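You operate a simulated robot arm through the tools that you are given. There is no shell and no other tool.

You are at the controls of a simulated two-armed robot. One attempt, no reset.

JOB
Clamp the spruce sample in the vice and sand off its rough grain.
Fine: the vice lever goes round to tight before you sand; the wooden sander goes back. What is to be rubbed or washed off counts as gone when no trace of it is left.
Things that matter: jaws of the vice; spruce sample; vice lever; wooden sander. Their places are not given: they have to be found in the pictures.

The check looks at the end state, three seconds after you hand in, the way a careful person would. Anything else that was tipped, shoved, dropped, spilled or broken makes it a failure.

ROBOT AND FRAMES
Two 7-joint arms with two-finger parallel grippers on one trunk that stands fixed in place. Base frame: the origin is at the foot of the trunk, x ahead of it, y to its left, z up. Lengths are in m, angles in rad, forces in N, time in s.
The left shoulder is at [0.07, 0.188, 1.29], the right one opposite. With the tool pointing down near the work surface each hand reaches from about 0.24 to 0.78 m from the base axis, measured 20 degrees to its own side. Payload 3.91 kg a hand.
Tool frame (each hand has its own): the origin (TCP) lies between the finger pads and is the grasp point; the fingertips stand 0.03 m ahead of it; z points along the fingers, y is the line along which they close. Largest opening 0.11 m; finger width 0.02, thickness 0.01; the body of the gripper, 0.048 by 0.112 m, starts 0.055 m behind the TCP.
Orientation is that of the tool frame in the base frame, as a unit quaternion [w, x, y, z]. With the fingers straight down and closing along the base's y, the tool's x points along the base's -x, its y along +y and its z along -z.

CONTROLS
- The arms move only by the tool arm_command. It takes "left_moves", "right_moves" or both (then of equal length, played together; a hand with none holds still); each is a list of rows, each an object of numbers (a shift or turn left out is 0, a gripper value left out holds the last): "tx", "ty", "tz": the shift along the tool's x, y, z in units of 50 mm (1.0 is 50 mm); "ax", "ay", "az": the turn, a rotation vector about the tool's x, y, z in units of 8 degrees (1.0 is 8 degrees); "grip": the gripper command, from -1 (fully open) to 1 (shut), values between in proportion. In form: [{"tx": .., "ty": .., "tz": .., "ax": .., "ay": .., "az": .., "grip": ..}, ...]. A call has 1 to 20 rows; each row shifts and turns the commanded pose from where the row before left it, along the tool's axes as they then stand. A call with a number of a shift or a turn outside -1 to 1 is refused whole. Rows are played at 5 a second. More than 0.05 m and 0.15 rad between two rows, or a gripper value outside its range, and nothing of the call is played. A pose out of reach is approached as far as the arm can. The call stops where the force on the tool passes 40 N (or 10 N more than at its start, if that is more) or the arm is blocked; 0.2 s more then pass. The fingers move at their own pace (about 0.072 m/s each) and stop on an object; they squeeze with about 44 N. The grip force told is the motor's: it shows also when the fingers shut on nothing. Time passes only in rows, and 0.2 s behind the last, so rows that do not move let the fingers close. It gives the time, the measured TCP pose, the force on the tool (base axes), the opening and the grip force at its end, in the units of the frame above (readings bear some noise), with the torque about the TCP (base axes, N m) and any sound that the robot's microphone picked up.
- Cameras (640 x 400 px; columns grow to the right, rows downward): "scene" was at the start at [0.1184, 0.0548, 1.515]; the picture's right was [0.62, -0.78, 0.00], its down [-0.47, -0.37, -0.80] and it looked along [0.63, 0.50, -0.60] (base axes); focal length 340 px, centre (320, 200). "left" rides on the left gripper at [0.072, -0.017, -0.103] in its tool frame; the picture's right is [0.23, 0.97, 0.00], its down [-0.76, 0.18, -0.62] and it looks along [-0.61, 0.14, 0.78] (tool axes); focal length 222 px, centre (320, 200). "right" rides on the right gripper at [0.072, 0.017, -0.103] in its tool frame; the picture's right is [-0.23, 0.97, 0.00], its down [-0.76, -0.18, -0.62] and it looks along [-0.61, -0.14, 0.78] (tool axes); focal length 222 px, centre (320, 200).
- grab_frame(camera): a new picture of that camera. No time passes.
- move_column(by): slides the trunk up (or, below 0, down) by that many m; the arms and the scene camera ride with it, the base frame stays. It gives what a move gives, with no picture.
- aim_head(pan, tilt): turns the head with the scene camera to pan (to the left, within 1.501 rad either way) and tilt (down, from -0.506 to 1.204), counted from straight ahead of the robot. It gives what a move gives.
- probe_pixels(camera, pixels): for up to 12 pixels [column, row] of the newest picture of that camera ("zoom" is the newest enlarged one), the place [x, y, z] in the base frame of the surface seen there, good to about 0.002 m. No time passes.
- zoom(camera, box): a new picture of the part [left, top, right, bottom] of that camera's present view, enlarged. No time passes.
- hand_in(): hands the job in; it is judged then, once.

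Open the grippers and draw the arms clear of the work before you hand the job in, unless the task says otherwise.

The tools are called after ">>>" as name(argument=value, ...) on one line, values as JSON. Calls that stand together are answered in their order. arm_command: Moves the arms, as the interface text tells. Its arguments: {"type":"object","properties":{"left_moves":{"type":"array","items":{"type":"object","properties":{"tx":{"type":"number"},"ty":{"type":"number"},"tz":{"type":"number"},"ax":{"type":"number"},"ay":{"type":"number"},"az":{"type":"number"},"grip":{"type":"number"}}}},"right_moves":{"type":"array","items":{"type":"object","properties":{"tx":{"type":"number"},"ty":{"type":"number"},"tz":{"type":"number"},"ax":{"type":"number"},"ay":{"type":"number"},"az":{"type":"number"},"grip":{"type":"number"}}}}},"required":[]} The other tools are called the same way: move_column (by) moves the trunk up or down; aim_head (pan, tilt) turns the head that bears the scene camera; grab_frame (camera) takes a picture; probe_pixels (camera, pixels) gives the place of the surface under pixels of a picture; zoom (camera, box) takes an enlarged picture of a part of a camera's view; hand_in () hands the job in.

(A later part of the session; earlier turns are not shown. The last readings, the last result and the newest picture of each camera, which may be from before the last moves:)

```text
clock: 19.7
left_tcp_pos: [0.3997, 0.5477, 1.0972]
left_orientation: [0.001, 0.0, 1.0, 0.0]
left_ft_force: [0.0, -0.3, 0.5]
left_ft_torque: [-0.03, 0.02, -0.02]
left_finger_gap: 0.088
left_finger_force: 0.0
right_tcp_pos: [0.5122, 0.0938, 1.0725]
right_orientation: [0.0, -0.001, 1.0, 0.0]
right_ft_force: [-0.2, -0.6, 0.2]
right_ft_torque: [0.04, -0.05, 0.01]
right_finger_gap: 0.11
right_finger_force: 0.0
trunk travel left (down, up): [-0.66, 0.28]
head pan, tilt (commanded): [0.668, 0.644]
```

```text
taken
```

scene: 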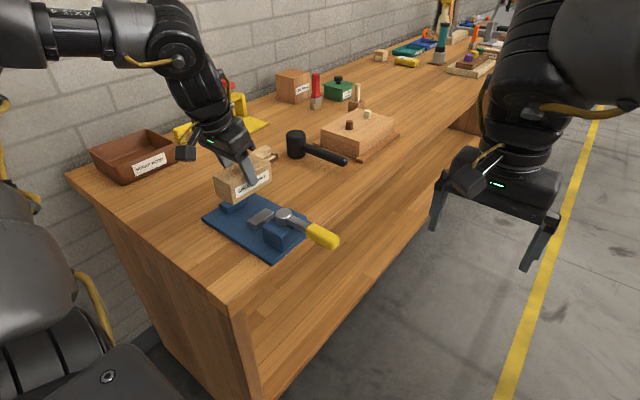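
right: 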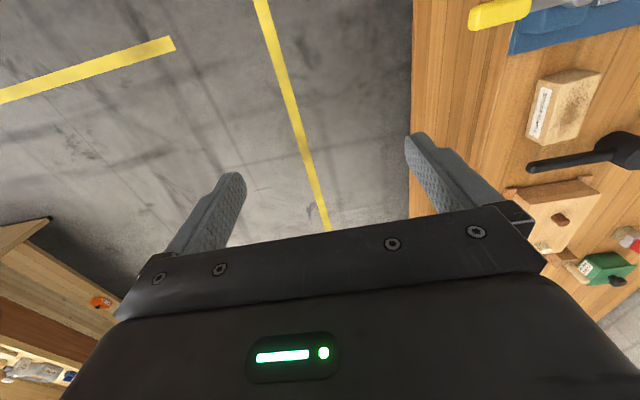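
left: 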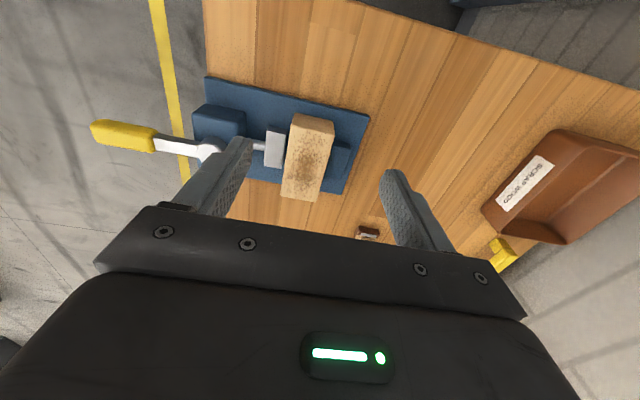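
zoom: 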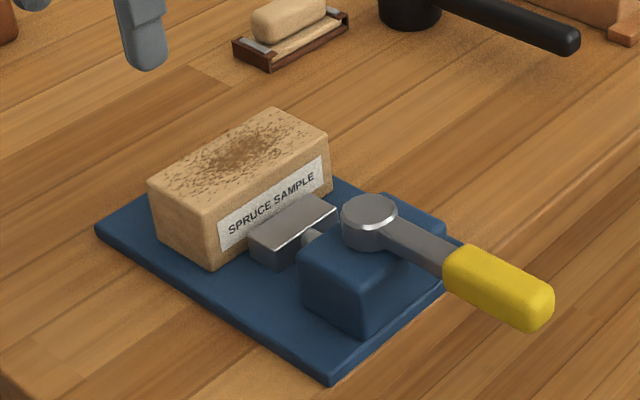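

The handle reaches from the hub at (0.480, 0.430) toward −y. I close the fingers and bring the left hand to the +x side of the handle, above (0.53, 0.33), to push it gently clockwise (toward −x) first.

>>> arm_command(left_moves=[{"tx": -0.433, "ty": -0.727, "tz": 0.12, "grip": 1}, {"tx": -0.433, "ty": -0.727, "tz": 0.12}, {"tx": -0.433, "ty": -0.727, "tz": 0.12}, {"tx": -0.433, "ty": -0.727, "tz": 0.12}, {"tx": -0.433, "ty": -0.727, "tz": 0.12}, {"tx": -0.433, "ty": -0.727, "tz": 0.12}, {}])

>>> grab_frame(camera="left")

>>> grab_frame(camera="scene")

```text
clock: 21.3
left_tcp_pos: [0.5289, 0.3272, 1.0601]
left_orientation: [0.001, 0.0, 1.0, -0.001]
left_ft_force: [-0.1, -0.3, -0.1]
left_ft_torque: [0.03, -0.04, 0.02]
left_finger_gap: 0.0
left_finger_force: 37.7
right_tcp_pos: [0.5097, 0.0942, 1.0717]
right_orientation: [0.0, 0.0, 1.0, 0.0]
right_ft_force: [0.4, -0.7, 0.5]
right_ft_torque: [-0.01, -0.01, 0.0]
right_finger_gap: 0.1099
right_finger_force: 0.0
trunk travel left (down, up): [-0.66, 0.28]
head pan, tilt (commanded): [0.668, 0.644]
```

```text
taken
```

left: 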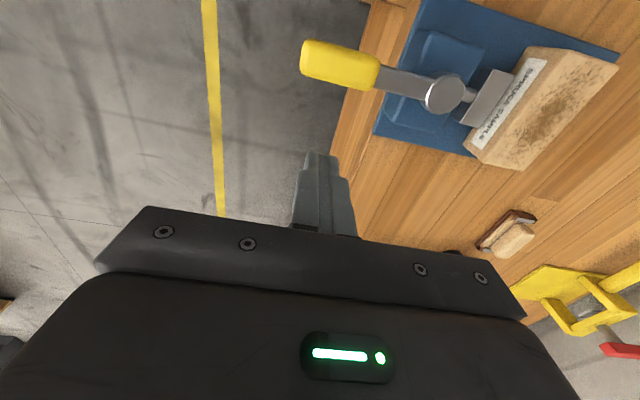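

```text
taken
```

scene: 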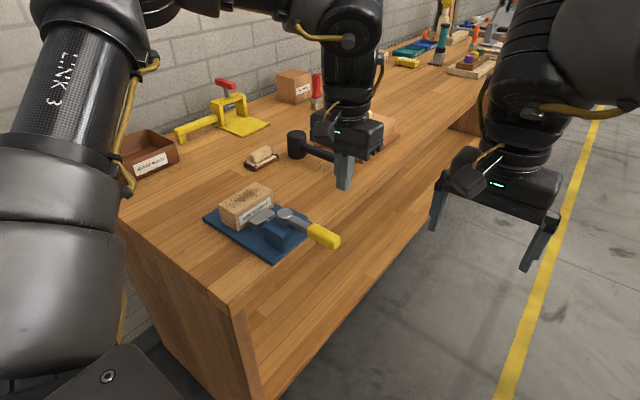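

The closed fingertips are on the +x side of the yellow handle. I probe the handle's extents before descending.

>>> probe_pixels(camera="left", pixels=[[310, 50], [340, 62], [372, 72], [305, 68], [345, 84], [370, 90], [400, 80], [445, 95], [440, 60], [355, 110], [345, 130], [335, 50]])

>>> zoom(camera="left", box=[280, 0, 540, 170])

```text
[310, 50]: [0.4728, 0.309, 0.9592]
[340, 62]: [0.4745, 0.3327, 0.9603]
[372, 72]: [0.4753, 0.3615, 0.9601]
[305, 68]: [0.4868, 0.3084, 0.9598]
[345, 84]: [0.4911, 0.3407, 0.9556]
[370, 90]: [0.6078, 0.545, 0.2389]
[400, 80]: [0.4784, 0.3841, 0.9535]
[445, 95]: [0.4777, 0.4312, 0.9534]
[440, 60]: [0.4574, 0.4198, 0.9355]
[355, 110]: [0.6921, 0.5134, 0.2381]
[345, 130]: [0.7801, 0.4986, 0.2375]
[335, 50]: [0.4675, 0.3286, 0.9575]
```

```text
2.35 times, centred on (410, 85) of left
```

zoom: 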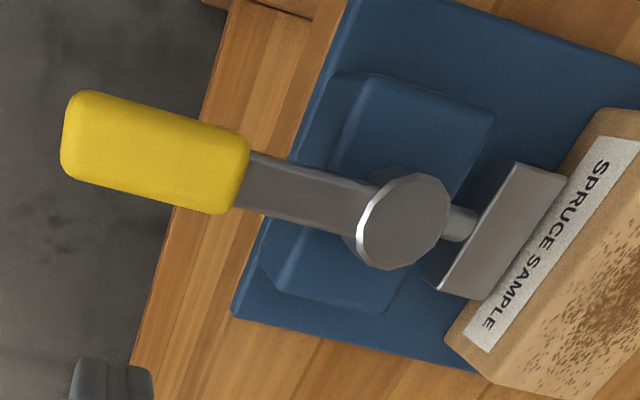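

The handle's near edge is at x 0.491, top z 0.960. I descend beside it to TCP z 0.962 and approach to just short of contact.

>>> arm_command(left_moves=[{"tz": 0.9}, {"tz": 0.9}, {"tz": 0.15, "tx": 0.2}, {"tx": 0.25}, {}])

>>> arm_command(left_moves=[{"tx": 0.1}, {"tx": 0.1}, {"tx": 0.1}, {"tx": 0.1}])

>>> grab_frame(camera="left")

```text
clock: 22.5
left_tcp_pos: [0.5066, 0.3259, 0.9622]
left_orientation: [0.0, 0.0, 1.0, 0.0]
left_ft_force: [-0.1, 0.1, 0.8]
left_ft_torque: [-0.02, 0.0, -0.04]
left_finger_gap: 0.0
left_finger_force: 37.4
right_tcp_pos: [0.5134, 0.0935, 1.0723]
right_orientation: [0.0, 0.0, 1.0, 0.0]
right_ft_force: [0.1, 1.1, 0.4]
right_ft_torque: [0.01, 0.0, 0.04]
right_finger_gap: 0.11
right_finger_force: 0.0
trunk travel left (down, up): [-0.66, 0.28]
head pan, tilt (commanded): [0.668, 0.644]
```

```text
clock: 23.5
left_tcp_pos: [0.4871, 0.3256, 0.9622]
left_orientation: [0.0, 0.0, 1.0, -0.001]
left_ft_force: [0.6, 0.1, -0.4]
left_ft_torque: [-0.01, -0.02, 0.01]
left_finger_gap: 0.0
left_finger_force: 37.9
right_tcp_pos: [0.512, 0.0935, 1.0716]
right_orientation: [-0.001, 0.0, 1.0, 0.0]
right_ft_force: [-0.2, 0.3, -0.1]
right_ft_torque: [-0.01, -0.03, 0.0]
right_finger_gap: 0.1101
right_finger_force: 0.1
trunk travel left (down, up): [-0.66, 0.28]
head pan, tilt (commanded): [0.668, 0.644]
```

```text
taken
```

left: 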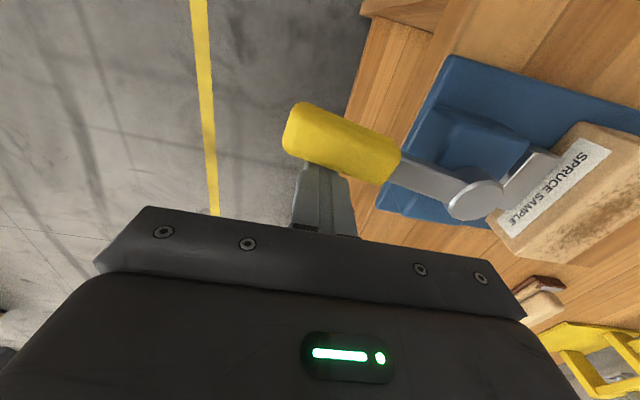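

The handle yields easily toward −x (force under 1 N). I check in a zoom whether the moving jaw advances toward the block.

>>> zoom(camera="scene", box=[190, 170, 350, 270])

>>> probe_pixels(camera="left", pixels=[[300, 110], [340, 125], [390, 145], [305, 165], [345, 175], [430, 175], [530, 170], [555, 160], [505, 190]])

```text
4.00 times, centred on (270, 220) of scene
```

zoom: 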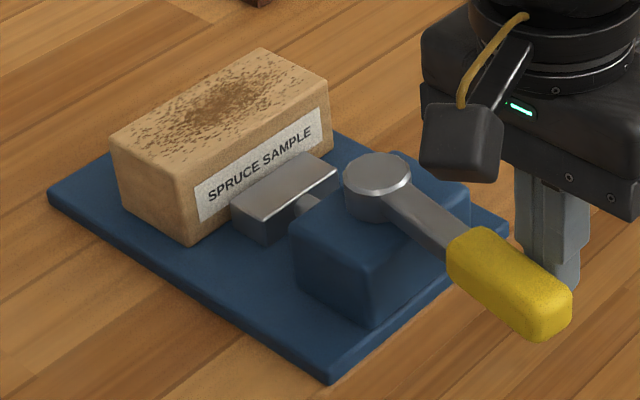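

```text
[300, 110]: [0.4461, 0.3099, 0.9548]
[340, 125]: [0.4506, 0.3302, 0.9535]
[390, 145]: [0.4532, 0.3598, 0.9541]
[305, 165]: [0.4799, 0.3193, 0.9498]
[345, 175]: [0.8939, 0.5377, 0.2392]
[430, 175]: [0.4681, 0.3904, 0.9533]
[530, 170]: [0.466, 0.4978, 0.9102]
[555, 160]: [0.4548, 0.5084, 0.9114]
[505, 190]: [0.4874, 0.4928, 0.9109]
```

The moving jaw has crept toward the block, so clockwise tightens. I keep pushing along the arc around the hub to about 45° in small steps.

>>> arm_command(left_moves=[{"tx": 0.115, "ty": -0.01}, {"tx": 0.115, "ty": -0.01}, {"tx": 0.183, "ty": 0.024}, {"tx": 0.183, "ty": 0.024}, {"tx": 0.176, "ty": 0.054}, {"tx": 0.176, "ty": 0.054}, {"tx": 0.162, "ty": 0.085}, {"tx": 0.162, "ty": 0.085}])

>>> zoom(camera="scene", box=[190, 170, 350, 270])

>>> grab_frame(camera="left")

```text
clock: 25.3
left_tcp_pos: [0.4238, 0.342, 0.9636]
left_orientation: [0.0, 0.001, 1.0, -0.001]
left_ft_force: [-1.1, -0.3, 0.5]
left_ft_torque: [-0.01, 0.0, -0.06]
left_finger_gap: 0.0
left_finger_force: 37.7
right_tcp_pos: [0.5124, 0.0936, 1.073]
right_orientation: [0.0, -0.001, 1.0, 0.001]
right_ft_force: [-0.1, 0.7, 0.8]
right_ft_torque: [-0.02, 0.02, 0.0]
right_finger_gap: 0.1098
right_finger_force: 0.2
trunk travel left (down, up): [-0.66, 0.28]
head pan, tilt (commanded): [0.668, 0.644]
```

```text
4.00 times, centred on (270, 220) of scene
```

zoom: 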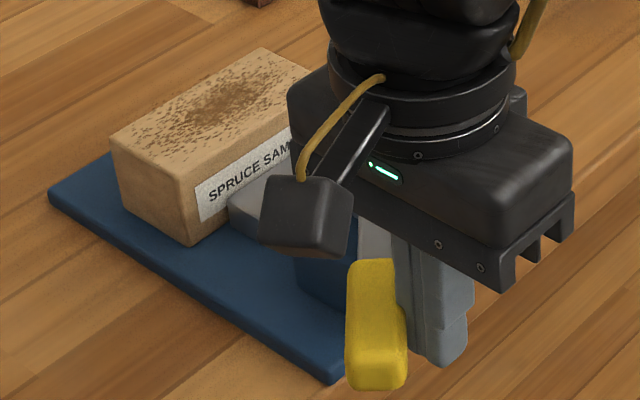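

```text
taken
```

left: 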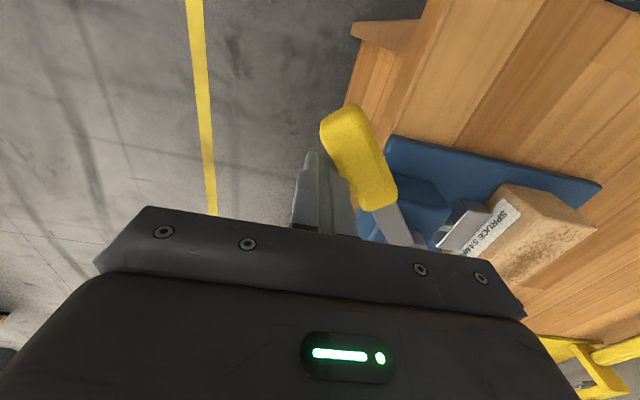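

The lever has turned about 47° with little resistance and the jaw is closing. I continue the arc to about 85°.

>>> arm_command(left_moves=[{"tx": 0.147, "ty": 0.112}, {"tx": 0.147, "ty": 0.112}, {"tx": 0.124, "ty": 0.136}, {"tx": 0.124, "ty": 0.136}, {"tx": 0.099, "ty": 0.154}, {"tx": 0.099, "ty": 0.154}, {"tx": 0.071, "ty": 0.17}, {"tx": 0.071, "ty": 0.17}])

>>> zoom(camera="scene", box=[190, 170, 350, 270])

>>> grab_frame(camera="left")

```text
clock: 27.1
left_tcp_pos: [0.3848, 0.3902, 0.9641]
left_orientation: [0.003, 0.005, 1.0, -0.009]
left_ft_force: [13.2, -30.9, -9.4]
left_ft_torque: [-0.23, -0.13, 0.18]
left_finger_gap: 0.0
left_finger_force: 37.5
right_tcp_pos: [0.5142, 0.0907, 1.0722]
right_orientation: [-0.001, 0.0, 1.0, 0.003]
right_ft_force: [0.8, 0.1, 0.9]
right_ft_torque: [-0.01, -0.05, -0.02]
right_finger_gap: 0.1099
right_finger_force: 0.1
trunk travel left (down, up): [-0.66, 0.28]
head pan, tilt (commanded): [0.668, 0.644]
stopped in row 8 (left hand): the force on the tool passed its limit at 43 N (the readings are from after the stop); the commanded pose is now the measured one
```

```text
4.00 times, centred on (270, 220) of scene
```

zoom: 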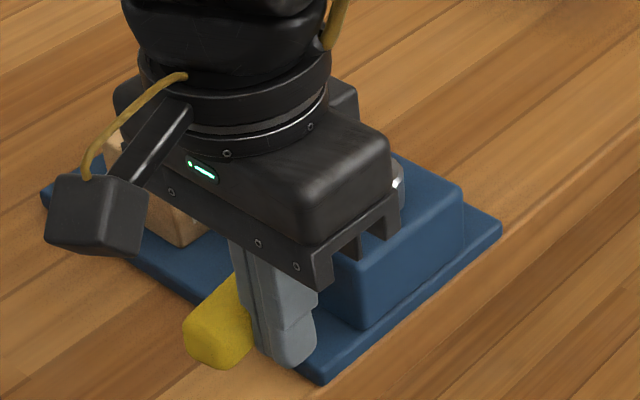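

```text
taken
```

left: 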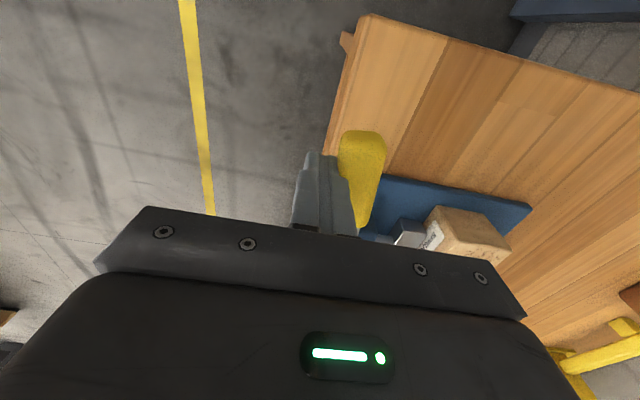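

The push stopped at 43 N near 83°: either the tight stop or the jaw squeezing the block. I back the hand off along −y to see the lever, the jaw and whether the vice itself stayed put.

>>> arm_command(left_moves=[{"ty": -0.3}, {"ty": -0.5}, {"tz": -0.8}, {"tz": -0.8, "ty": -0.3}, {"tz": -0.8, "ty": -0.3}])

>>> zoom(camera="scene", box=[190, 170, 350, 270])

>>> grab_frame(camera="left")

```text
clock: 28.3
left_tcp_pos: [0.3788, 0.3243, 1.088]
left_orientation: [0.0, 0.003, 1.0, -0.004]
left_ft_force: [0.4, 0.1, -0.9]
left_ft_torque: [0.04, -0.02, 0.03]
left_finger_gap: 0.0
left_finger_force: 37.5
right_tcp_pos: [0.5127, 0.0914, 1.0728]
right_orientation: [0.0, 0.001, 1.0, 0.002]
right_ft_force: [0.0, -0.4, -0.6]
right_ft_torque: [0.01, 0.0, 0.0]
right_finger_gap: 0.11
right_finger_force: 0.0
trunk travel left (down, up): [-0.66, 0.28]
head pan, tilt (commanded): [0.668, 0.644]
```

```text
4.00 times, centred on (270, 220) of scene
```

zoom: 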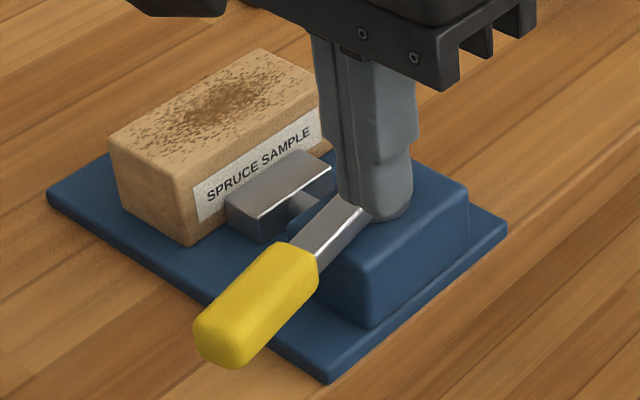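

```text
taken
```

left: 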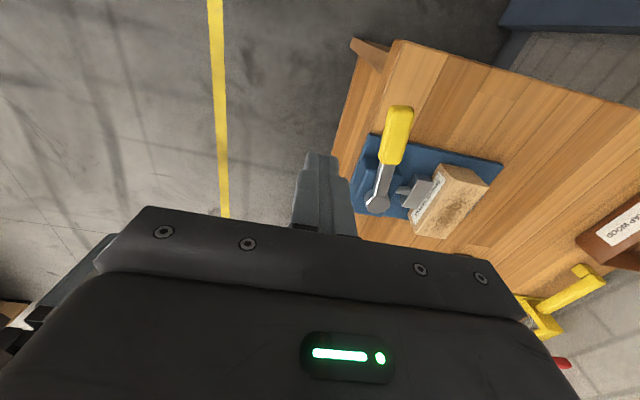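

The vice plate is unmoved. I probe the lever, jaw face and block to judge whether it is tight.

>>> probe_pixels(camera="left", pixels=[[398, 112], [394, 135], [388, 158], [382, 185], [376, 203], [428, 190], [438, 178], [415, 212], [445, 180], [430, 218], [485, 180], [450, 172]])

>>> zoom(camera="left", box=[340, 90, 520, 250])

```text
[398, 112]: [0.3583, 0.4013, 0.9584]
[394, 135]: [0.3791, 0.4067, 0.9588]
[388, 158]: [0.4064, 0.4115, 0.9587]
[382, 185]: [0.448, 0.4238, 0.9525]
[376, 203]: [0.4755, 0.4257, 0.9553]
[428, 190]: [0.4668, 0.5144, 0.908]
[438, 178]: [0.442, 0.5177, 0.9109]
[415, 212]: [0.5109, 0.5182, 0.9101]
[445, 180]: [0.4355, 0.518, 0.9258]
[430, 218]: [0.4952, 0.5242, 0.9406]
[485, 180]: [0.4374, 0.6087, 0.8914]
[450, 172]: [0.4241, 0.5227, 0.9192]
```

```text
2.50 times, centred on (430, 170) of left
```

zoom: 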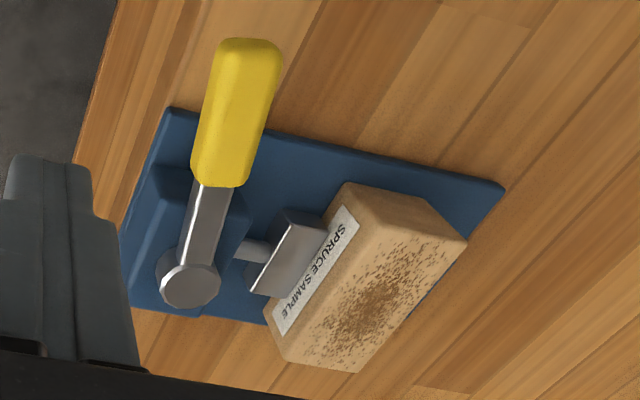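

The jaw face is now at y≈0.518, touching the block, with the lever about 77° round. I move the left hand over to the +y side to see whether a gap remains between the block and the fixed jaw.

>>> arm_command(left_moves=[{"tz": -0.3, "ty": 0.9}, {"tz": -0.3, "ty": 0.9}, {"ty": 0.96}, {"ty": 0.96}, {"ty": 0.96}, {"ty": 0.96}, {"ty": 0.96}, {}])

>>> grab_frame(camera="left")

>>> zoom(camera="scene", box=[190, 170, 350, 270])

```text
clock: 30.1
left_tcp_pos: [0.3837, 0.6567, 1.1127]
left_orientation: [0.001, 0.002, 1.0, -0.005]
left_ft_force: [-0.1, 0.2, 0.5]
left_ft_torque: [0.01, 0.01, 0.01]
left_finger_gap: 0.0002
left_finger_force: 37.0
right_tcp_pos: [0.5117, 0.0944, 1.073]
right_orientation: [0.0, 0.0, 1.0, 0.001]
right_ft_force: [-0.2, 0.1, 0.1]
right_ft_torque: [0.01, -0.04, 0.0]
right_finger_gap: 0.11
right_finger_force: 0.0
trunk travel left (down, up): [-0.66, 0.28]
head pan, tilt (commanded): [0.668, 0.644]
```

```text
taken
```

left: 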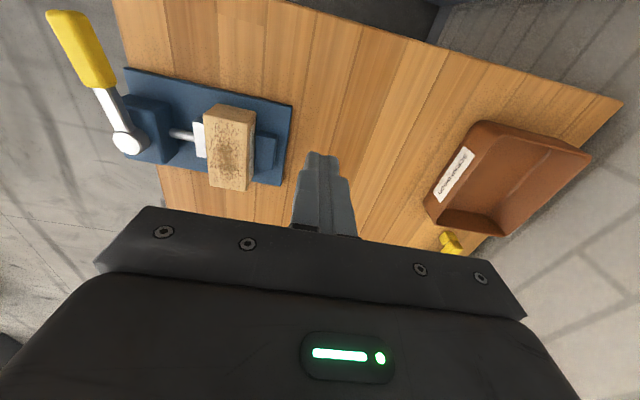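

```text
4.00 times, centred on (270, 220) of scene
```

zoom: 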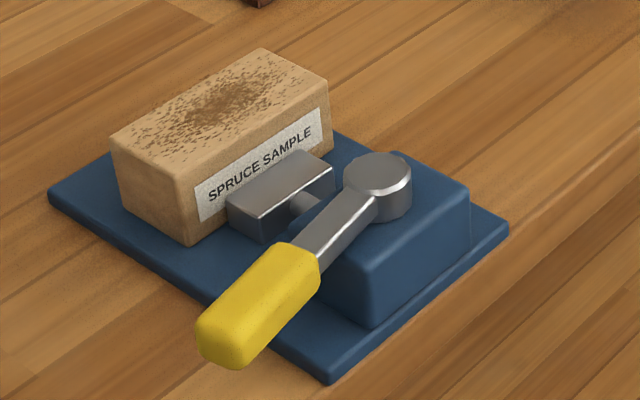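

The view is clear now. I zoom on the jaws from above and probe the lever and the block/fixed-jaw contact.

>>> zoom(camera="left", box=[160, 80, 300, 200])

>>> probe_pixels(camera="zoom", pixels=[[240, 120], [430, 150], [400, 480], [190, 300], [170, 300], [440, 200], [470, 260], [450, 330], [420, 300], [540, 280], [430, 400], [200, 200]])

>>> probe_pixels(camera="scene", pixels=[[284, 213], [272, 228], [263, 236], [252, 248], [246, 256], [258, 215], [247, 221]])

```text
3.33 times, centred on (230, 140) of left
```

zoom: 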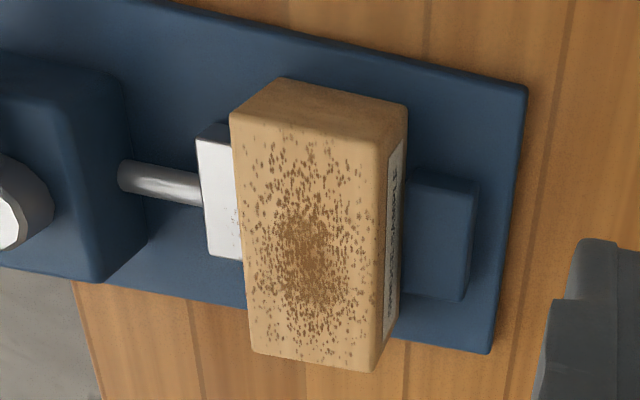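

```text
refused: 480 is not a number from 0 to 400
```

```text
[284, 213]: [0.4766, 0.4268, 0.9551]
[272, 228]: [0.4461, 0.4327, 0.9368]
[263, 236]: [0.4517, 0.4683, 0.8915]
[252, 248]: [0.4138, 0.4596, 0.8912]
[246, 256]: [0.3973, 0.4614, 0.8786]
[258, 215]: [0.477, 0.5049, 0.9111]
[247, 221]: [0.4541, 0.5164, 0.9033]
```

The block now looks close against the fixed jaw. I probe fresh pictures for exact positions.

>>> probe_pixels(camera="zoom", pixels=[[245, 125], [400, 115], [370, 360], [260, 345], [404, 170], [412, 185], [475, 195], [460, 295], [408, 285], [203, 145], [232, 140], [238, 250]])

>>> grab_frame(camera="scene")

>>> probe_pixels(camera="scene", pixels=[[284, 213], [272, 228], [263, 236], [252, 248], [246, 256], [258, 215], [247, 221], [270, 209], [242, 257], [264, 212]])

```text
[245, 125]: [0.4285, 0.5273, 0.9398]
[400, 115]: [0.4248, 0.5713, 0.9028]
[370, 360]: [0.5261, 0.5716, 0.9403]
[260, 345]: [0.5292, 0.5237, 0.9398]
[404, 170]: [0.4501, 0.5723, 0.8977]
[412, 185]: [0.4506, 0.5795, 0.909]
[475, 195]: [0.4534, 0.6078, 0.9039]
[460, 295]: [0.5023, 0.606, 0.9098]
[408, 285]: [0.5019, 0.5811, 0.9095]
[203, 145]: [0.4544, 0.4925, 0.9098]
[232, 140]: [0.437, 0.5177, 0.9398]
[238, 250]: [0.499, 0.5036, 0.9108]
```

```text
taken
```

scene: 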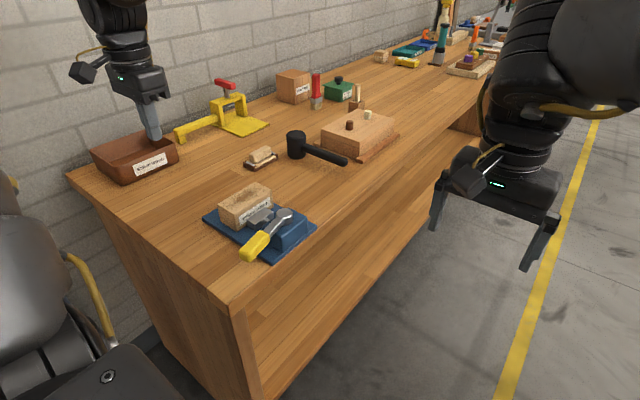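

```text
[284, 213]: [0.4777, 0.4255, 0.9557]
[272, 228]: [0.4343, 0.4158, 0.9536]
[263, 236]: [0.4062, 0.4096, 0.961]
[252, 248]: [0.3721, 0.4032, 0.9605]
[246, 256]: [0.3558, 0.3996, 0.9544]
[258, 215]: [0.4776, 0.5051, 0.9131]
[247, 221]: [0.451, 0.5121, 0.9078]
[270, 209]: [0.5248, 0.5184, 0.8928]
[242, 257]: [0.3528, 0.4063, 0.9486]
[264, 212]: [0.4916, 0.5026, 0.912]
```

The lever measures about 79° round, and the block's faces are at y≈0.518 and 0.572 against the fixed jaw at ≈0.575. I bring the hand camera closer to look into that last gap.

>>> arm_command(left_moves=[{"ty": -0.4, "tz": 0.6}, {"ty": -0.35, "tz": 0.6}, {"tz": 0.6}, {}])

>>> zoom(camera="left", box=[160, 60, 320, 200])

>>> grab_frame(camera="left")

```text
clock: 31.1
left_tcp_pos: [0.3832, 0.6174, 1.0207]
left_orientation: [0.002, 0.003, 1.0, -0.005]
left_ft_force: [-0.2, -1.3, 0.2]
left_ft_torque: [0.03, -0.03, -0.01]
left_finger_gap: 0.0001
left_finger_force: 37.4
right_tcp_pos: [0.5098, 0.094, 1.0728]
right_orientation: [0.0, 0.0, 1.0, 0.001]
right_ft_force: [0.5, 0.2, 1.1]
right_ft_torque: [-0.01, 0.02, 0.0]
right_finger_gap: 0.1102
right_finger_force: 0.0
trunk travel left (down, up): [-0.66, 0.28]
head pan, tilt (commanded): [0.668, 0.644]
```

```text
2.86 times, centred on (240, 130) of left
```

zoom: 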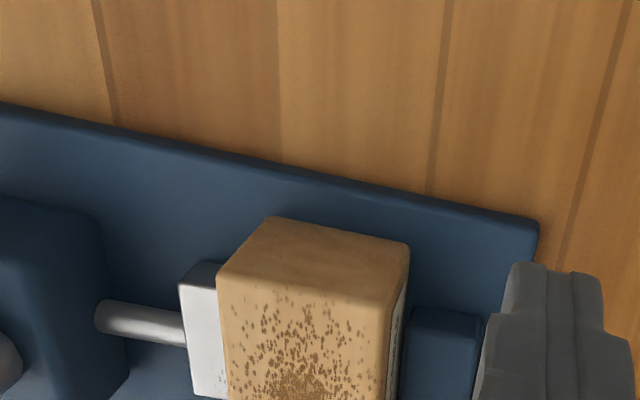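

```text
taken
```

left: 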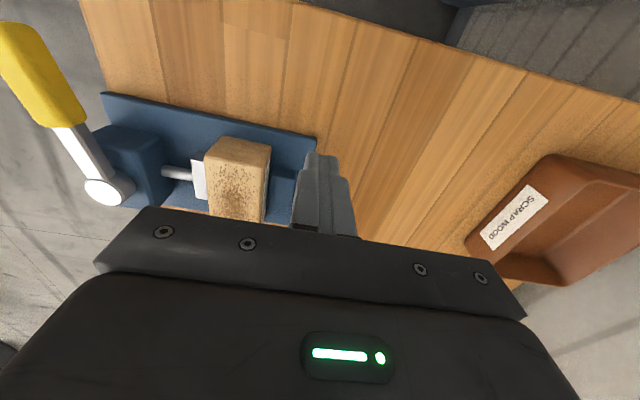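

The block seems against the fixed jaw. To be sure the lever is fully tight I go back to the handle's −y side near its end and push again, watching how far it yields.

>>> arm_command(left_moves=[{"tz": -0.6}, {"ty": -0.9, "tx": 0.03}, {"ty": -0.9, "tx": 0.03}, {"ty": -0.9, "tx": 0.03}, {"ty": -0.9, "tx": 0.03}, {"ty": -0.9, "tx": 0.03}, {"ty": -0.75, "tx": 0.03}, {}])

>>> arm_command(left_moves=[{"tz": 0.8}, {"tz": 0.8}, {"tz": 0.1}, {}])

>>> grab_frame(camera="left")

```text
clock: 32.9
left_tcp_pos: [0.3692, 0.3565, 1.0526]
left_orientation: [0.0, 0.003, 1.0, -0.006]
left_ft_force: [-0.7, 0.0, 0.9]
left_ft_torque: [-0.02, -0.01, 0.03]
left_finger_gap: 0.0001
left_finger_force: 38.0
right_tcp_pos: [0.5119, 0.0947, 1.073]
right_orientation: [0.0, 0.0, 1.0, 0.0]
right_ft_force: [-0.1, 0.4, 0.0]
right_ft_torque: [-0.06, 0.0, 0.0]
right_finger_gap: 0.1099
right_finger_force: 0.0
trunk travel left (down, up): [-0.66, 0.28]
head pan, tilt (commanded): [0.668, 0.644]
```

```text
clock: 33.9
left_tcp_pos: [0.3723, 0.3552, 0.9687]
left_orientation: [0.0, 0.002, 1.0, -0.006]
left_ft_force: [-0.6, -0.5, 0.2]
left_ft_torque: [-0.01, 0.01, -0.03]
left_finger_gap: 0.0002
left_finger_force: 37.2
right_tcp_pos: [0.5122, 0.0949, 1.0718]
right_orientation: [-0.001, 0.0, 1.0, 0.0]
right_ft_force: [0.5, 0.4, 0.3]
right_ft_torque: [0.05, -0.03, -0.03]
right_finger_gap: 0.11
right_finger_force: 0.1
trunk travel left (down, up): [-0.66, 0.28]
head pan, tilt (commanded): [0.668, 0.644]
```

```text
taken
```

left: 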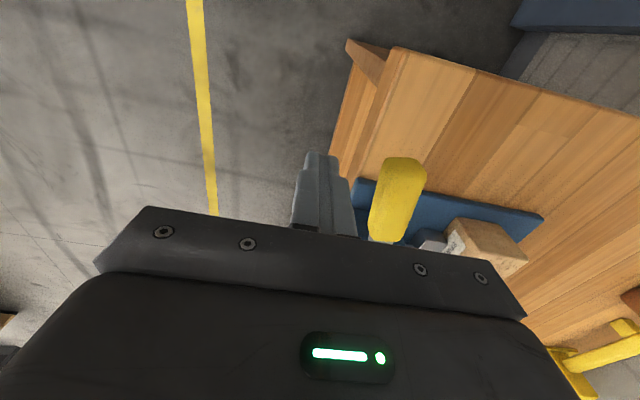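

Fingers are on the −y side of the yellow handle. I lower slightly and press +y in small steps.

>>> arm_command(left_moves=[{"tz": 0.12, "ty": 0.2}, {"ty": 0.2}, {"ty": 0.1}, {}])

>>> arm_command(left_moves=[{"ty": 0.06}, {"ty": 0.06}, {}])

>>> arm_command(left_moves=[{"ty": 0.06}, {"ty": 0.06}, {}])

```text
clock: 34.9
left_tcp_pos: [0.3705, 0.3809, 0.9638]
left_orientation: [0.001, 0.002, 1.0, -0.005]
left_ft_force: [0.3, 1.0, -0.2]
left_ft_torque: [0.0, -0.01, 0.0]
left_finger_gap: 0.0
left_finger_force: 37.6
right_tcp_pos: [0.5118, 0.0939, 1.0727]
right_orientation: [0.0, 0.0, 1.0, 0.0]
right_ft_force: [0.7, -0.6, 1.0]
right_ft_torque: [0.03, 0.02, 0.02]
right_finger_gap: 0.11
right_finger_force: 0.1
trunk travel left (down, up): [-0.66, 0.28]
head pan, tilt (commanded): [0.668, 0.644]
```

```text
clock: 35.7
left_tcp_pos: [0.3718, 0.3852, 0.9641]
left_orientation: [0.0, 0.004, 1.0, -0.006]
left_ft_force: [-1.7, -9.4, -5.4]
left_ft_torque: [-0.13, 0.0, 0.09]
left_finger_gap: 0.0
left_finger_force: 37.4
right_tcp_pos: [0.5125, 0.0921, 1.073]
right_orientation: [0.0, 0.0, 1.0, 0.001]
right_ft_force: [-0.5, 0.5, 0.3]
right_ft_torque: [-0.01, 0.02, 0.02]
right_finger_gap: 0.1101
right_finger_force: 0.0
trunk travel left (down, up): [-0.66, 0.28]
head pan, tilt (commanded): [0.668, 0.644]
```

```text
clock: 36.5
left_tcp_pos: [0.3726, 0.3878, 0.9643]
left_orientation: [0.0, 0.004, 1.0, -0.005]
left_ft_force: [-3.1, -26.6, -8.9]
left_ft_torque: [-0.35, -0.01, 0.27]
left_finger_gap: 0.0
left_finger_force: 37.7
right_tcp_pos: [0.5116, 0.0898, 1.073]
right_orientation: [0.0, 0.0, 1.0, 0.002]
right_ft_force: [0.7, 0.1, -0.4]
right_ft_torque: [-0.01, 0.02, -0.03]
right_finger_gap: 0.1099
right_finger_force: 0.0
trunk travel left (down, up): [-0.66, 0.28]
head pan, tilt (commanded): [0.668, 0.644]
```

The lever resists stiffly (27 N for 3 mm of command). I look at the jaw and block in this loaded state.

>>> grab_frame(camera="scene")

>>> zoom(camera="scene", box=[190, 170, 350, 270])

>>> zoom(camera="left", box=[340, 120, 560, 280])

```text
taken
```

scene: 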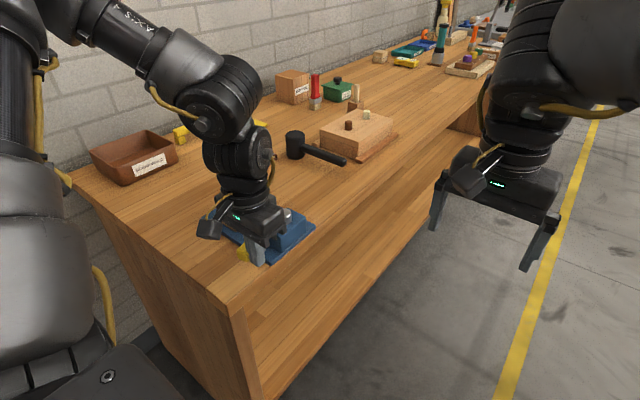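

```text
4.00 times, centred on (270, 220) of scene
```

zoom: 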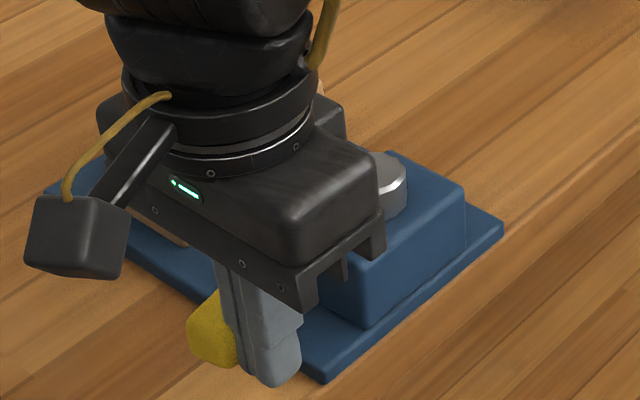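

```text
2.50 times, centred on (450, 200) of left
```

zoom: 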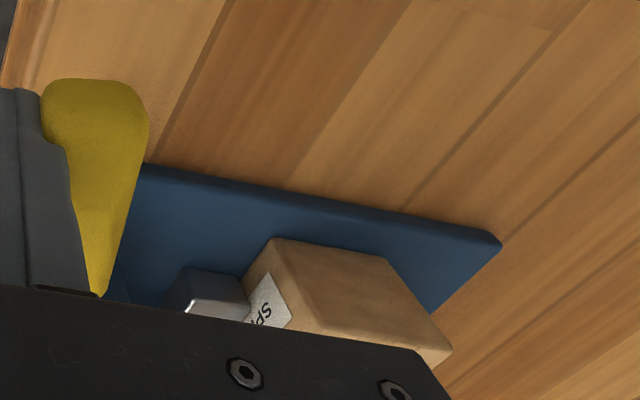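

I press a final bit further to seat it firmly, then back off and re-measure the lever.

>>> arm_command(left_moves=[{"ty": 0.04}, {"ty": 0.04}, {}, {}])

>>> arm_command(left_moves=[{"ty": -0.3}, {"ty": -0.4}, {"tz": -0.9}, {"tz": -0.9}, {"tx": 0.3, "ty": -0.9}, {"tx": 0.3, "ty": -0.9}])

>>> grab_frame(camera="scene")

>>> zoom(camera="scene", box=[190, 170, 350, 270])

>>> probe_pixels(camera="scene", pixels=[[284, 213], [272, 228], [263, 236], [252, 248], [246, 256], [258, 215]])

```text
clock: 37.0
left_tcp_pos: [0.3721, 0.3878, 0.9653]
left_orientation: [0.0, 0.006, 1.0, -0.012]
left_ft_force: [1.1, -23.8, -1.5]
left_ft_torque: [-0.11, -0.02, 0.21]
left_finger_gap: 0.0
left_finger_force: 38.3
right_tcp_pos: [0.5124, 0.0914, 1.0736]
right_orientation: [-0.001, 0.0, 1.0, 0.002]
right_ft_force: [-0.4, -0.9, -0.3]
right_ft_torque: [-0.01, 0.05, -0.02]
right_finger_gap: 0.1101
right_finger_force: 0.0
trunk travel left (down, up): [-0.66, 0.28]
head pan, tilt (commanded): [0.668, 0.644]
stopped in row 2 (left hand): the force on the tool passed its limit at 41 N (the readings are from after the stop); the commanded pose is now the measured one
```

```text
clock: 38.4
left_tcp_pos: [0.3592, 0.316, 1.0557]
left_orientation: [-0.001, 0.005, 1.0, -0.01]
left_ft_force: [0.7, 0.3, -0.3]
left_ft_torque: [-0.03, -0.01, 0.02]
left_finger_gap: 0.0001
left_finger_force: 37.4
left hand out of reach, approached as far as the arm can: row 6
right_tcp_pos: [0.512, 0.095, 1.0721]
right_orientation: [0.001, 0.0, 1.0, 0.0]
right_ft_force: [-0.1, -0.2, -0.4]
right_ft_torque: [-0.01, 0.01, -0.04]
right_finger_gap: 0.1099
right_finger_force: 0.1
trunk travel left (down, up): [-0.66, 0.28]
head pan, tilt (commanded): [0.668, 0.644]
```

```text
taken
```

scene: 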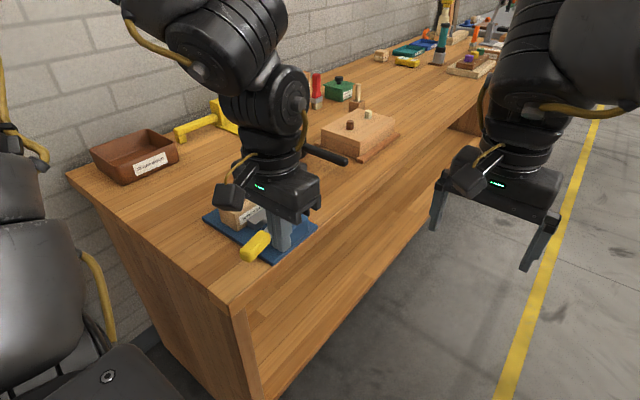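

```text
4.00 times, centred on (270, 220) of scene
```

zoom: 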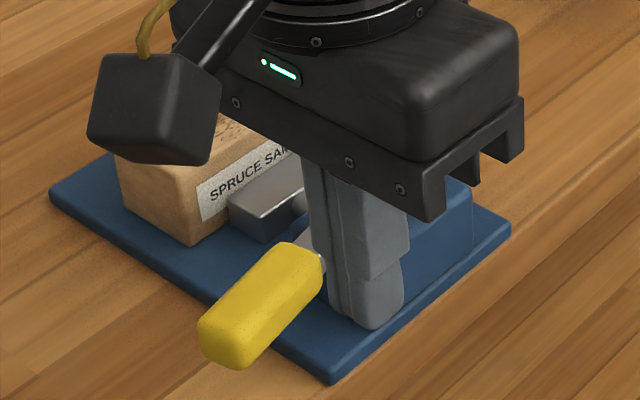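

```text
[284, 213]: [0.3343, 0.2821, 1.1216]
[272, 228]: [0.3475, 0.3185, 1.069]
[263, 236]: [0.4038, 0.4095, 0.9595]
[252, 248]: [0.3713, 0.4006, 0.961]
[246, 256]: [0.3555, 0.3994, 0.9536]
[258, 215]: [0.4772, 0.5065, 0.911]
```

The lever stays at its stop (about 79° round, 41 N and no yield), and the block moved onto the fixed jaw: it is clamped. Next the sander: I straighten the hand's small tilt error, move toward (0.50, 0.60, 1.12) with the fingers opening, then tilt the tool outward 40° to test reach.

>>> arm_command(left_moves=[{"tz": -0.9, "ax": -0.143, "az": -0.07}, {"tx": -0.403, "ty": 0.811, "tz": -0.1, "grip": -1}, {"tx": -0.403, "ty": 0.811, "tz": -0.1}, {"tx": -0.403, "ty": 0.811, "tz": -0.1}, {"tx": -0.403, "ty": 0.811, "tz": -0.1}, {"tx": -0.403, "ty": 0.811}, {"tx": -0.403, "ty": 0.811}, {"tx": -0.403, "ty": 0.811}, {"ay": -1}, {"ay": -1}, {"ay": -1}, {"ay": -1}, {"ay": -1}])

>>> grab_frame(camera="scene")

>>> grab_frame(camera="left")

```text
clock: 41.2
left_tcp_pos: [0.4983, 0.6036, 1.1208]
left_orientation: [0.343, -0.001, 0.939, 0.0]
left_ft_force: [-0.4, -0.3, 0.0]
left_ft_torque: [0.02, -0.03, -0.03]
left_finger_gap: 0.1101
left_finger_force: 0.1
right_tcp_pos: [0.5122, 0.0958, 1.0723]
right_orientation: [0.0, 0.0, 1.0, 0.0]
right_ft_force: [0.5, 0.1, -0.1]
right_ft_torque: [-0.02, -0.02, -0.03]
right_finger_gap: 0.11
right_finger_force: 0.0
trunk travel left (down, up): [-0.66, 0.28]
head pan, tilt (commanded): [0.668, 0.644]
```

```text
taken
```

scene: 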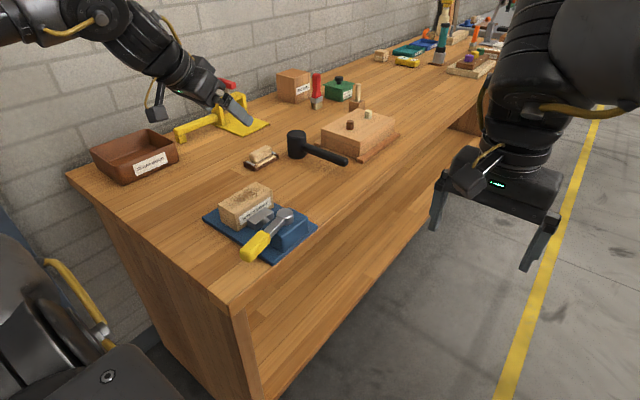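

```text
taken
```

left: 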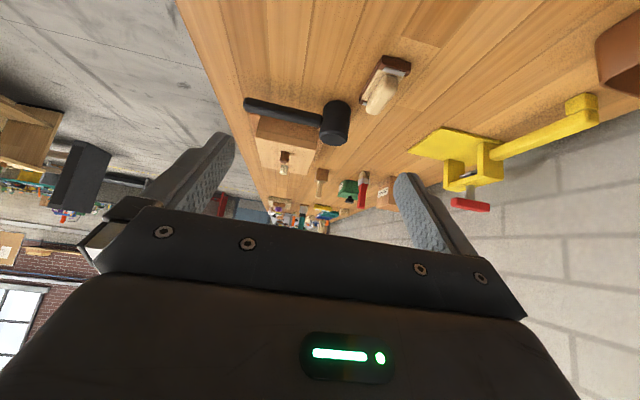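

Tilt done at (0.498, 0.604, 1.121). I extend toward a point above the sander, (0.655, 0.699, 1.02), to see if it is within reach.

>>> arm_command(left_moves=[{"tx": -0.224, "ty": 0.38, "tz": 0.71}, {"tx": -0.224, "ty": 0.38, "tz": 0.71}, {"tx": -0.224, "ty": 0.38, "tz": 0.71}, {"tx": -0.224, "ty": 0.38, "tz": 0.71}, {"tx": -0.224, "ty": 0.38, "tz": 0.71}, {}])

>>> grab_frame(camera="scene")

>>> grab_frame(camera="left")

```text
clock: 42.6
left_tcp_pos: [0.6533, 0.6957, 1.0215]
left_orientation: [0.342, 0.0, 0.94, 0.001]
left_ft_force: [0.3, -0.5, 0.5]
left_ft_torque: [-0.02, -0.02, 0.01]
left_finger_gap: 0.1103
left_finger_force: 0.0
right_tcp_pos: [0.5093, 0.0938, 1.0724]
right_orientation: [0.0, 0.0, 1.0, 0.0]
right_ft_force: [0.2, -0.5, -0.3]
right_ft_torque: [-0.02, -0.03, 0.01]
right_finger_gap: 0.11
right_finger_force: 0.1
trunk travel left (down, up): [-0.66, 0.28]
head pan, tilt (commanded): [0.668, 0.644]
```

```text
taken
```

scene: 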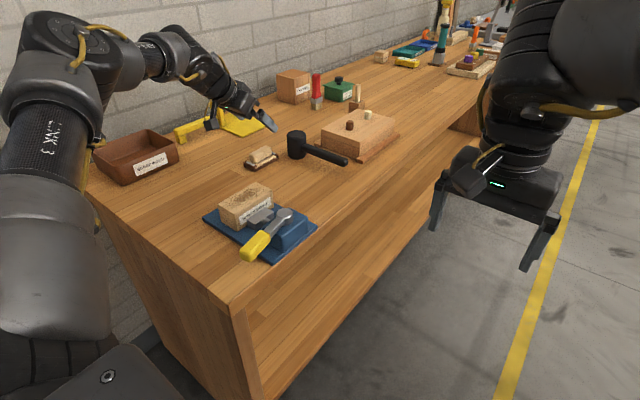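

```text
taken
```

left: 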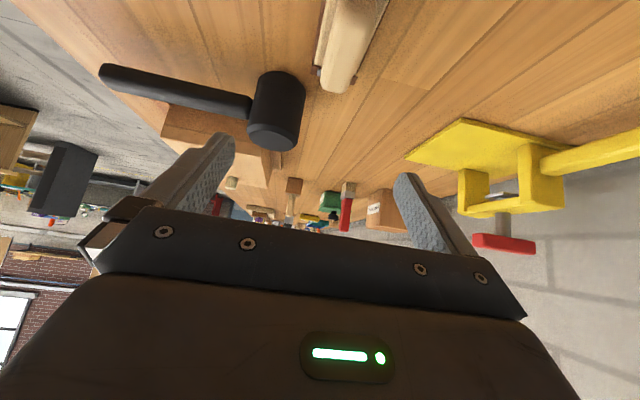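

The pose is within reach at this tilt. The sander is visible at (345,45) in the hand view; I zoom there and in the scene to refine its grip position and heading.

>>> zoom(camera="left", box=[290, 0, 410, 100])

>>> probe_pixels(camera="zoom", pixels=[[250, 60], [380, 20], [300, 40], [180, 330], [290, 350], [235, 340], [170, 250], [350, 200], [260, 150], [220, 260], [140, 300], [330, 300]])

>>> zoom(camera="scene", box=[230, 135, 290, 180])

```text
4.00 times, centred on (350, 50) of left
```

zoom: 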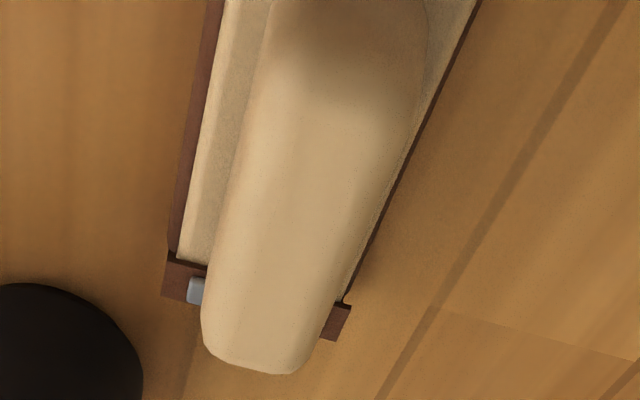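

```text
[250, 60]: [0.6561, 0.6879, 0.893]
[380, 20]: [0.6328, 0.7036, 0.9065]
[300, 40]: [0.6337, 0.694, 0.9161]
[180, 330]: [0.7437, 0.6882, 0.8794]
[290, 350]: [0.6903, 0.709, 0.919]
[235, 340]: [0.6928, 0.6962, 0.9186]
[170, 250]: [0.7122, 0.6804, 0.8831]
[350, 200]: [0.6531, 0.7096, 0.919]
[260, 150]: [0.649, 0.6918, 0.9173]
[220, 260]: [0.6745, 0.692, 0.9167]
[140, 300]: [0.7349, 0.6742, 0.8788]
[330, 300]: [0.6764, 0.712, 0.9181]
```

```text
8.89 times, centred on (260, 158) of scene
```

zoom: 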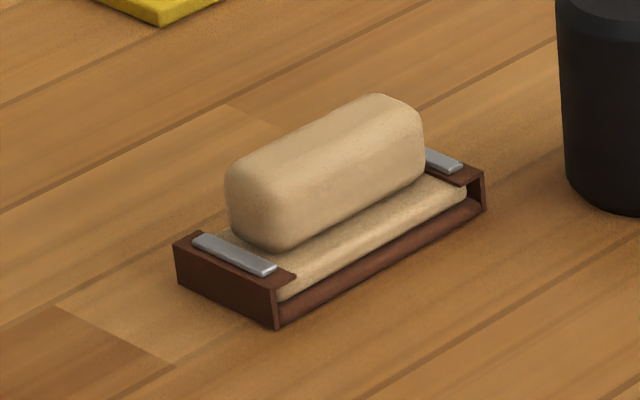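

The end caps of the holder may overhang the sander's base, so I zoom in harder on both ends before deciding how to draw it out.

>>> zoom(camera="scene", box=[243, 157, 263, 173])

>>> zoom(camera="scene", box=[264, 146, 284, 162])

>>> zoom(camera="left", box=[310, 50, 370, 100])

```text
16.00 times, centred on (253, 165) of scene
```

zoom: 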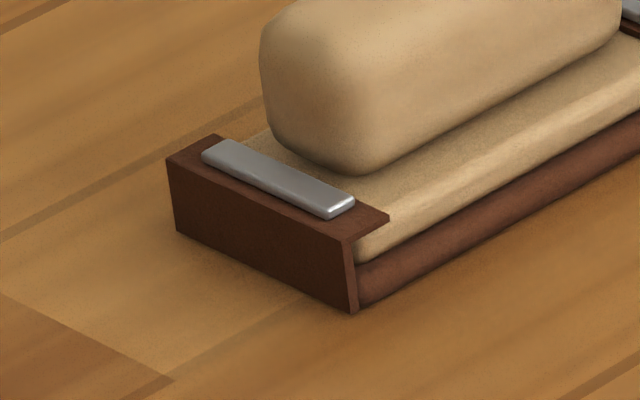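

```text
16.00 times, centred on (274, 154) of scene
```

zoom: 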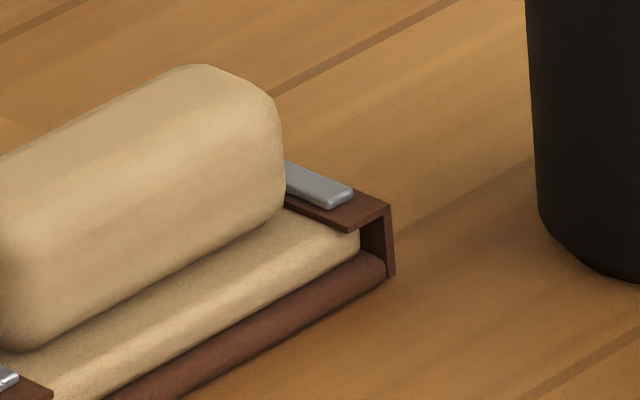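

```text
8.00 times, centred on (340, 75) of left
```

zoom: 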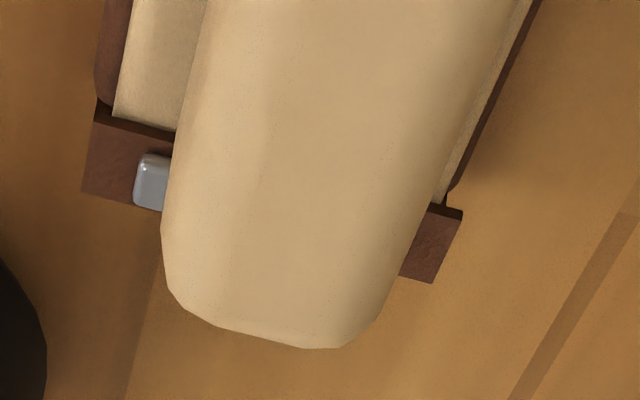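

Now it is clear: the dark brown layer is sandpaper wrapped under the base and clipped on top at both ends, so the whole thing is the sander standing free on the bench (bottom z≈0.879, centre ≈(0.668, 0.699)). I line up the hand (yaw 2°), narrow the opening and descend to 3 cm above the grasp height.

>>> arm_command(left_moves=[{"ax": -0.161, "az": -0.19, "grip": -0.3}, {"tx": 0.41, "ty": 0.043, "tz": 0.5}, {"tx": 0.41, "ty": 0.043, "tz": 0.5}, {}])

>>> zoom(camera="scene", box=[200, 90, 330, 190])

>>> grab_frame(camera="left")

```text
clock: 43.6
left_tcp_pos: [0.6572, 0.6987, 0.9562]
left_orientation: [0.341, -0.017, 0.94, 0.007]
left_ft_force: [-0.5, 0.0, 0.5]
left_ft_torque: [0.0, -0.02, -0.05]
left_finger_gap: 0.0716
left_finger_force: 0.1
right_tcp_pos: [0.511, 0.0933, 1.073]
right_orientation: [0.001, 0.0, 1.0, 0.001]
right_ft_force: [-0.2, 0.2, 0.1]
right_ft_torque: [0.01, 0.0, -0.01]
right_finger_gap: 0.1101
right_finger_force: 0.1
trunk travel left (down, up): [-0.66, 0.28]
head pan, tilt (commanded): [0.668, 0.644]
```

```text
4.00 times, centred on (265, 140) of scene
```

zoom: 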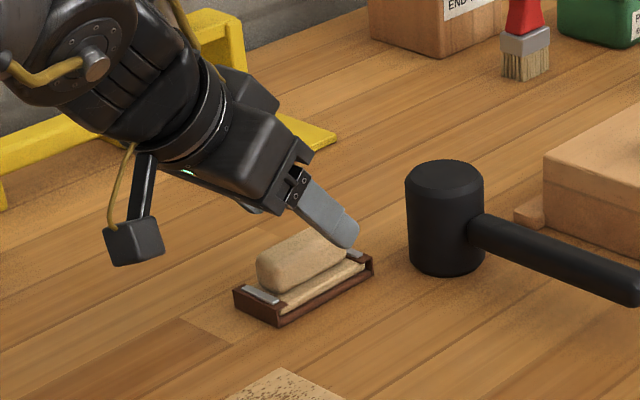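

```text
taken
```

left: 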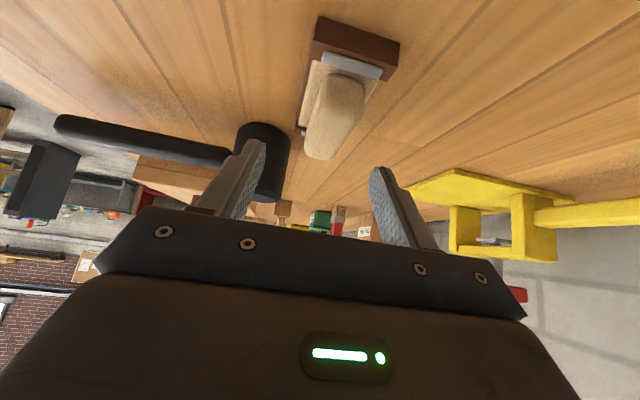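

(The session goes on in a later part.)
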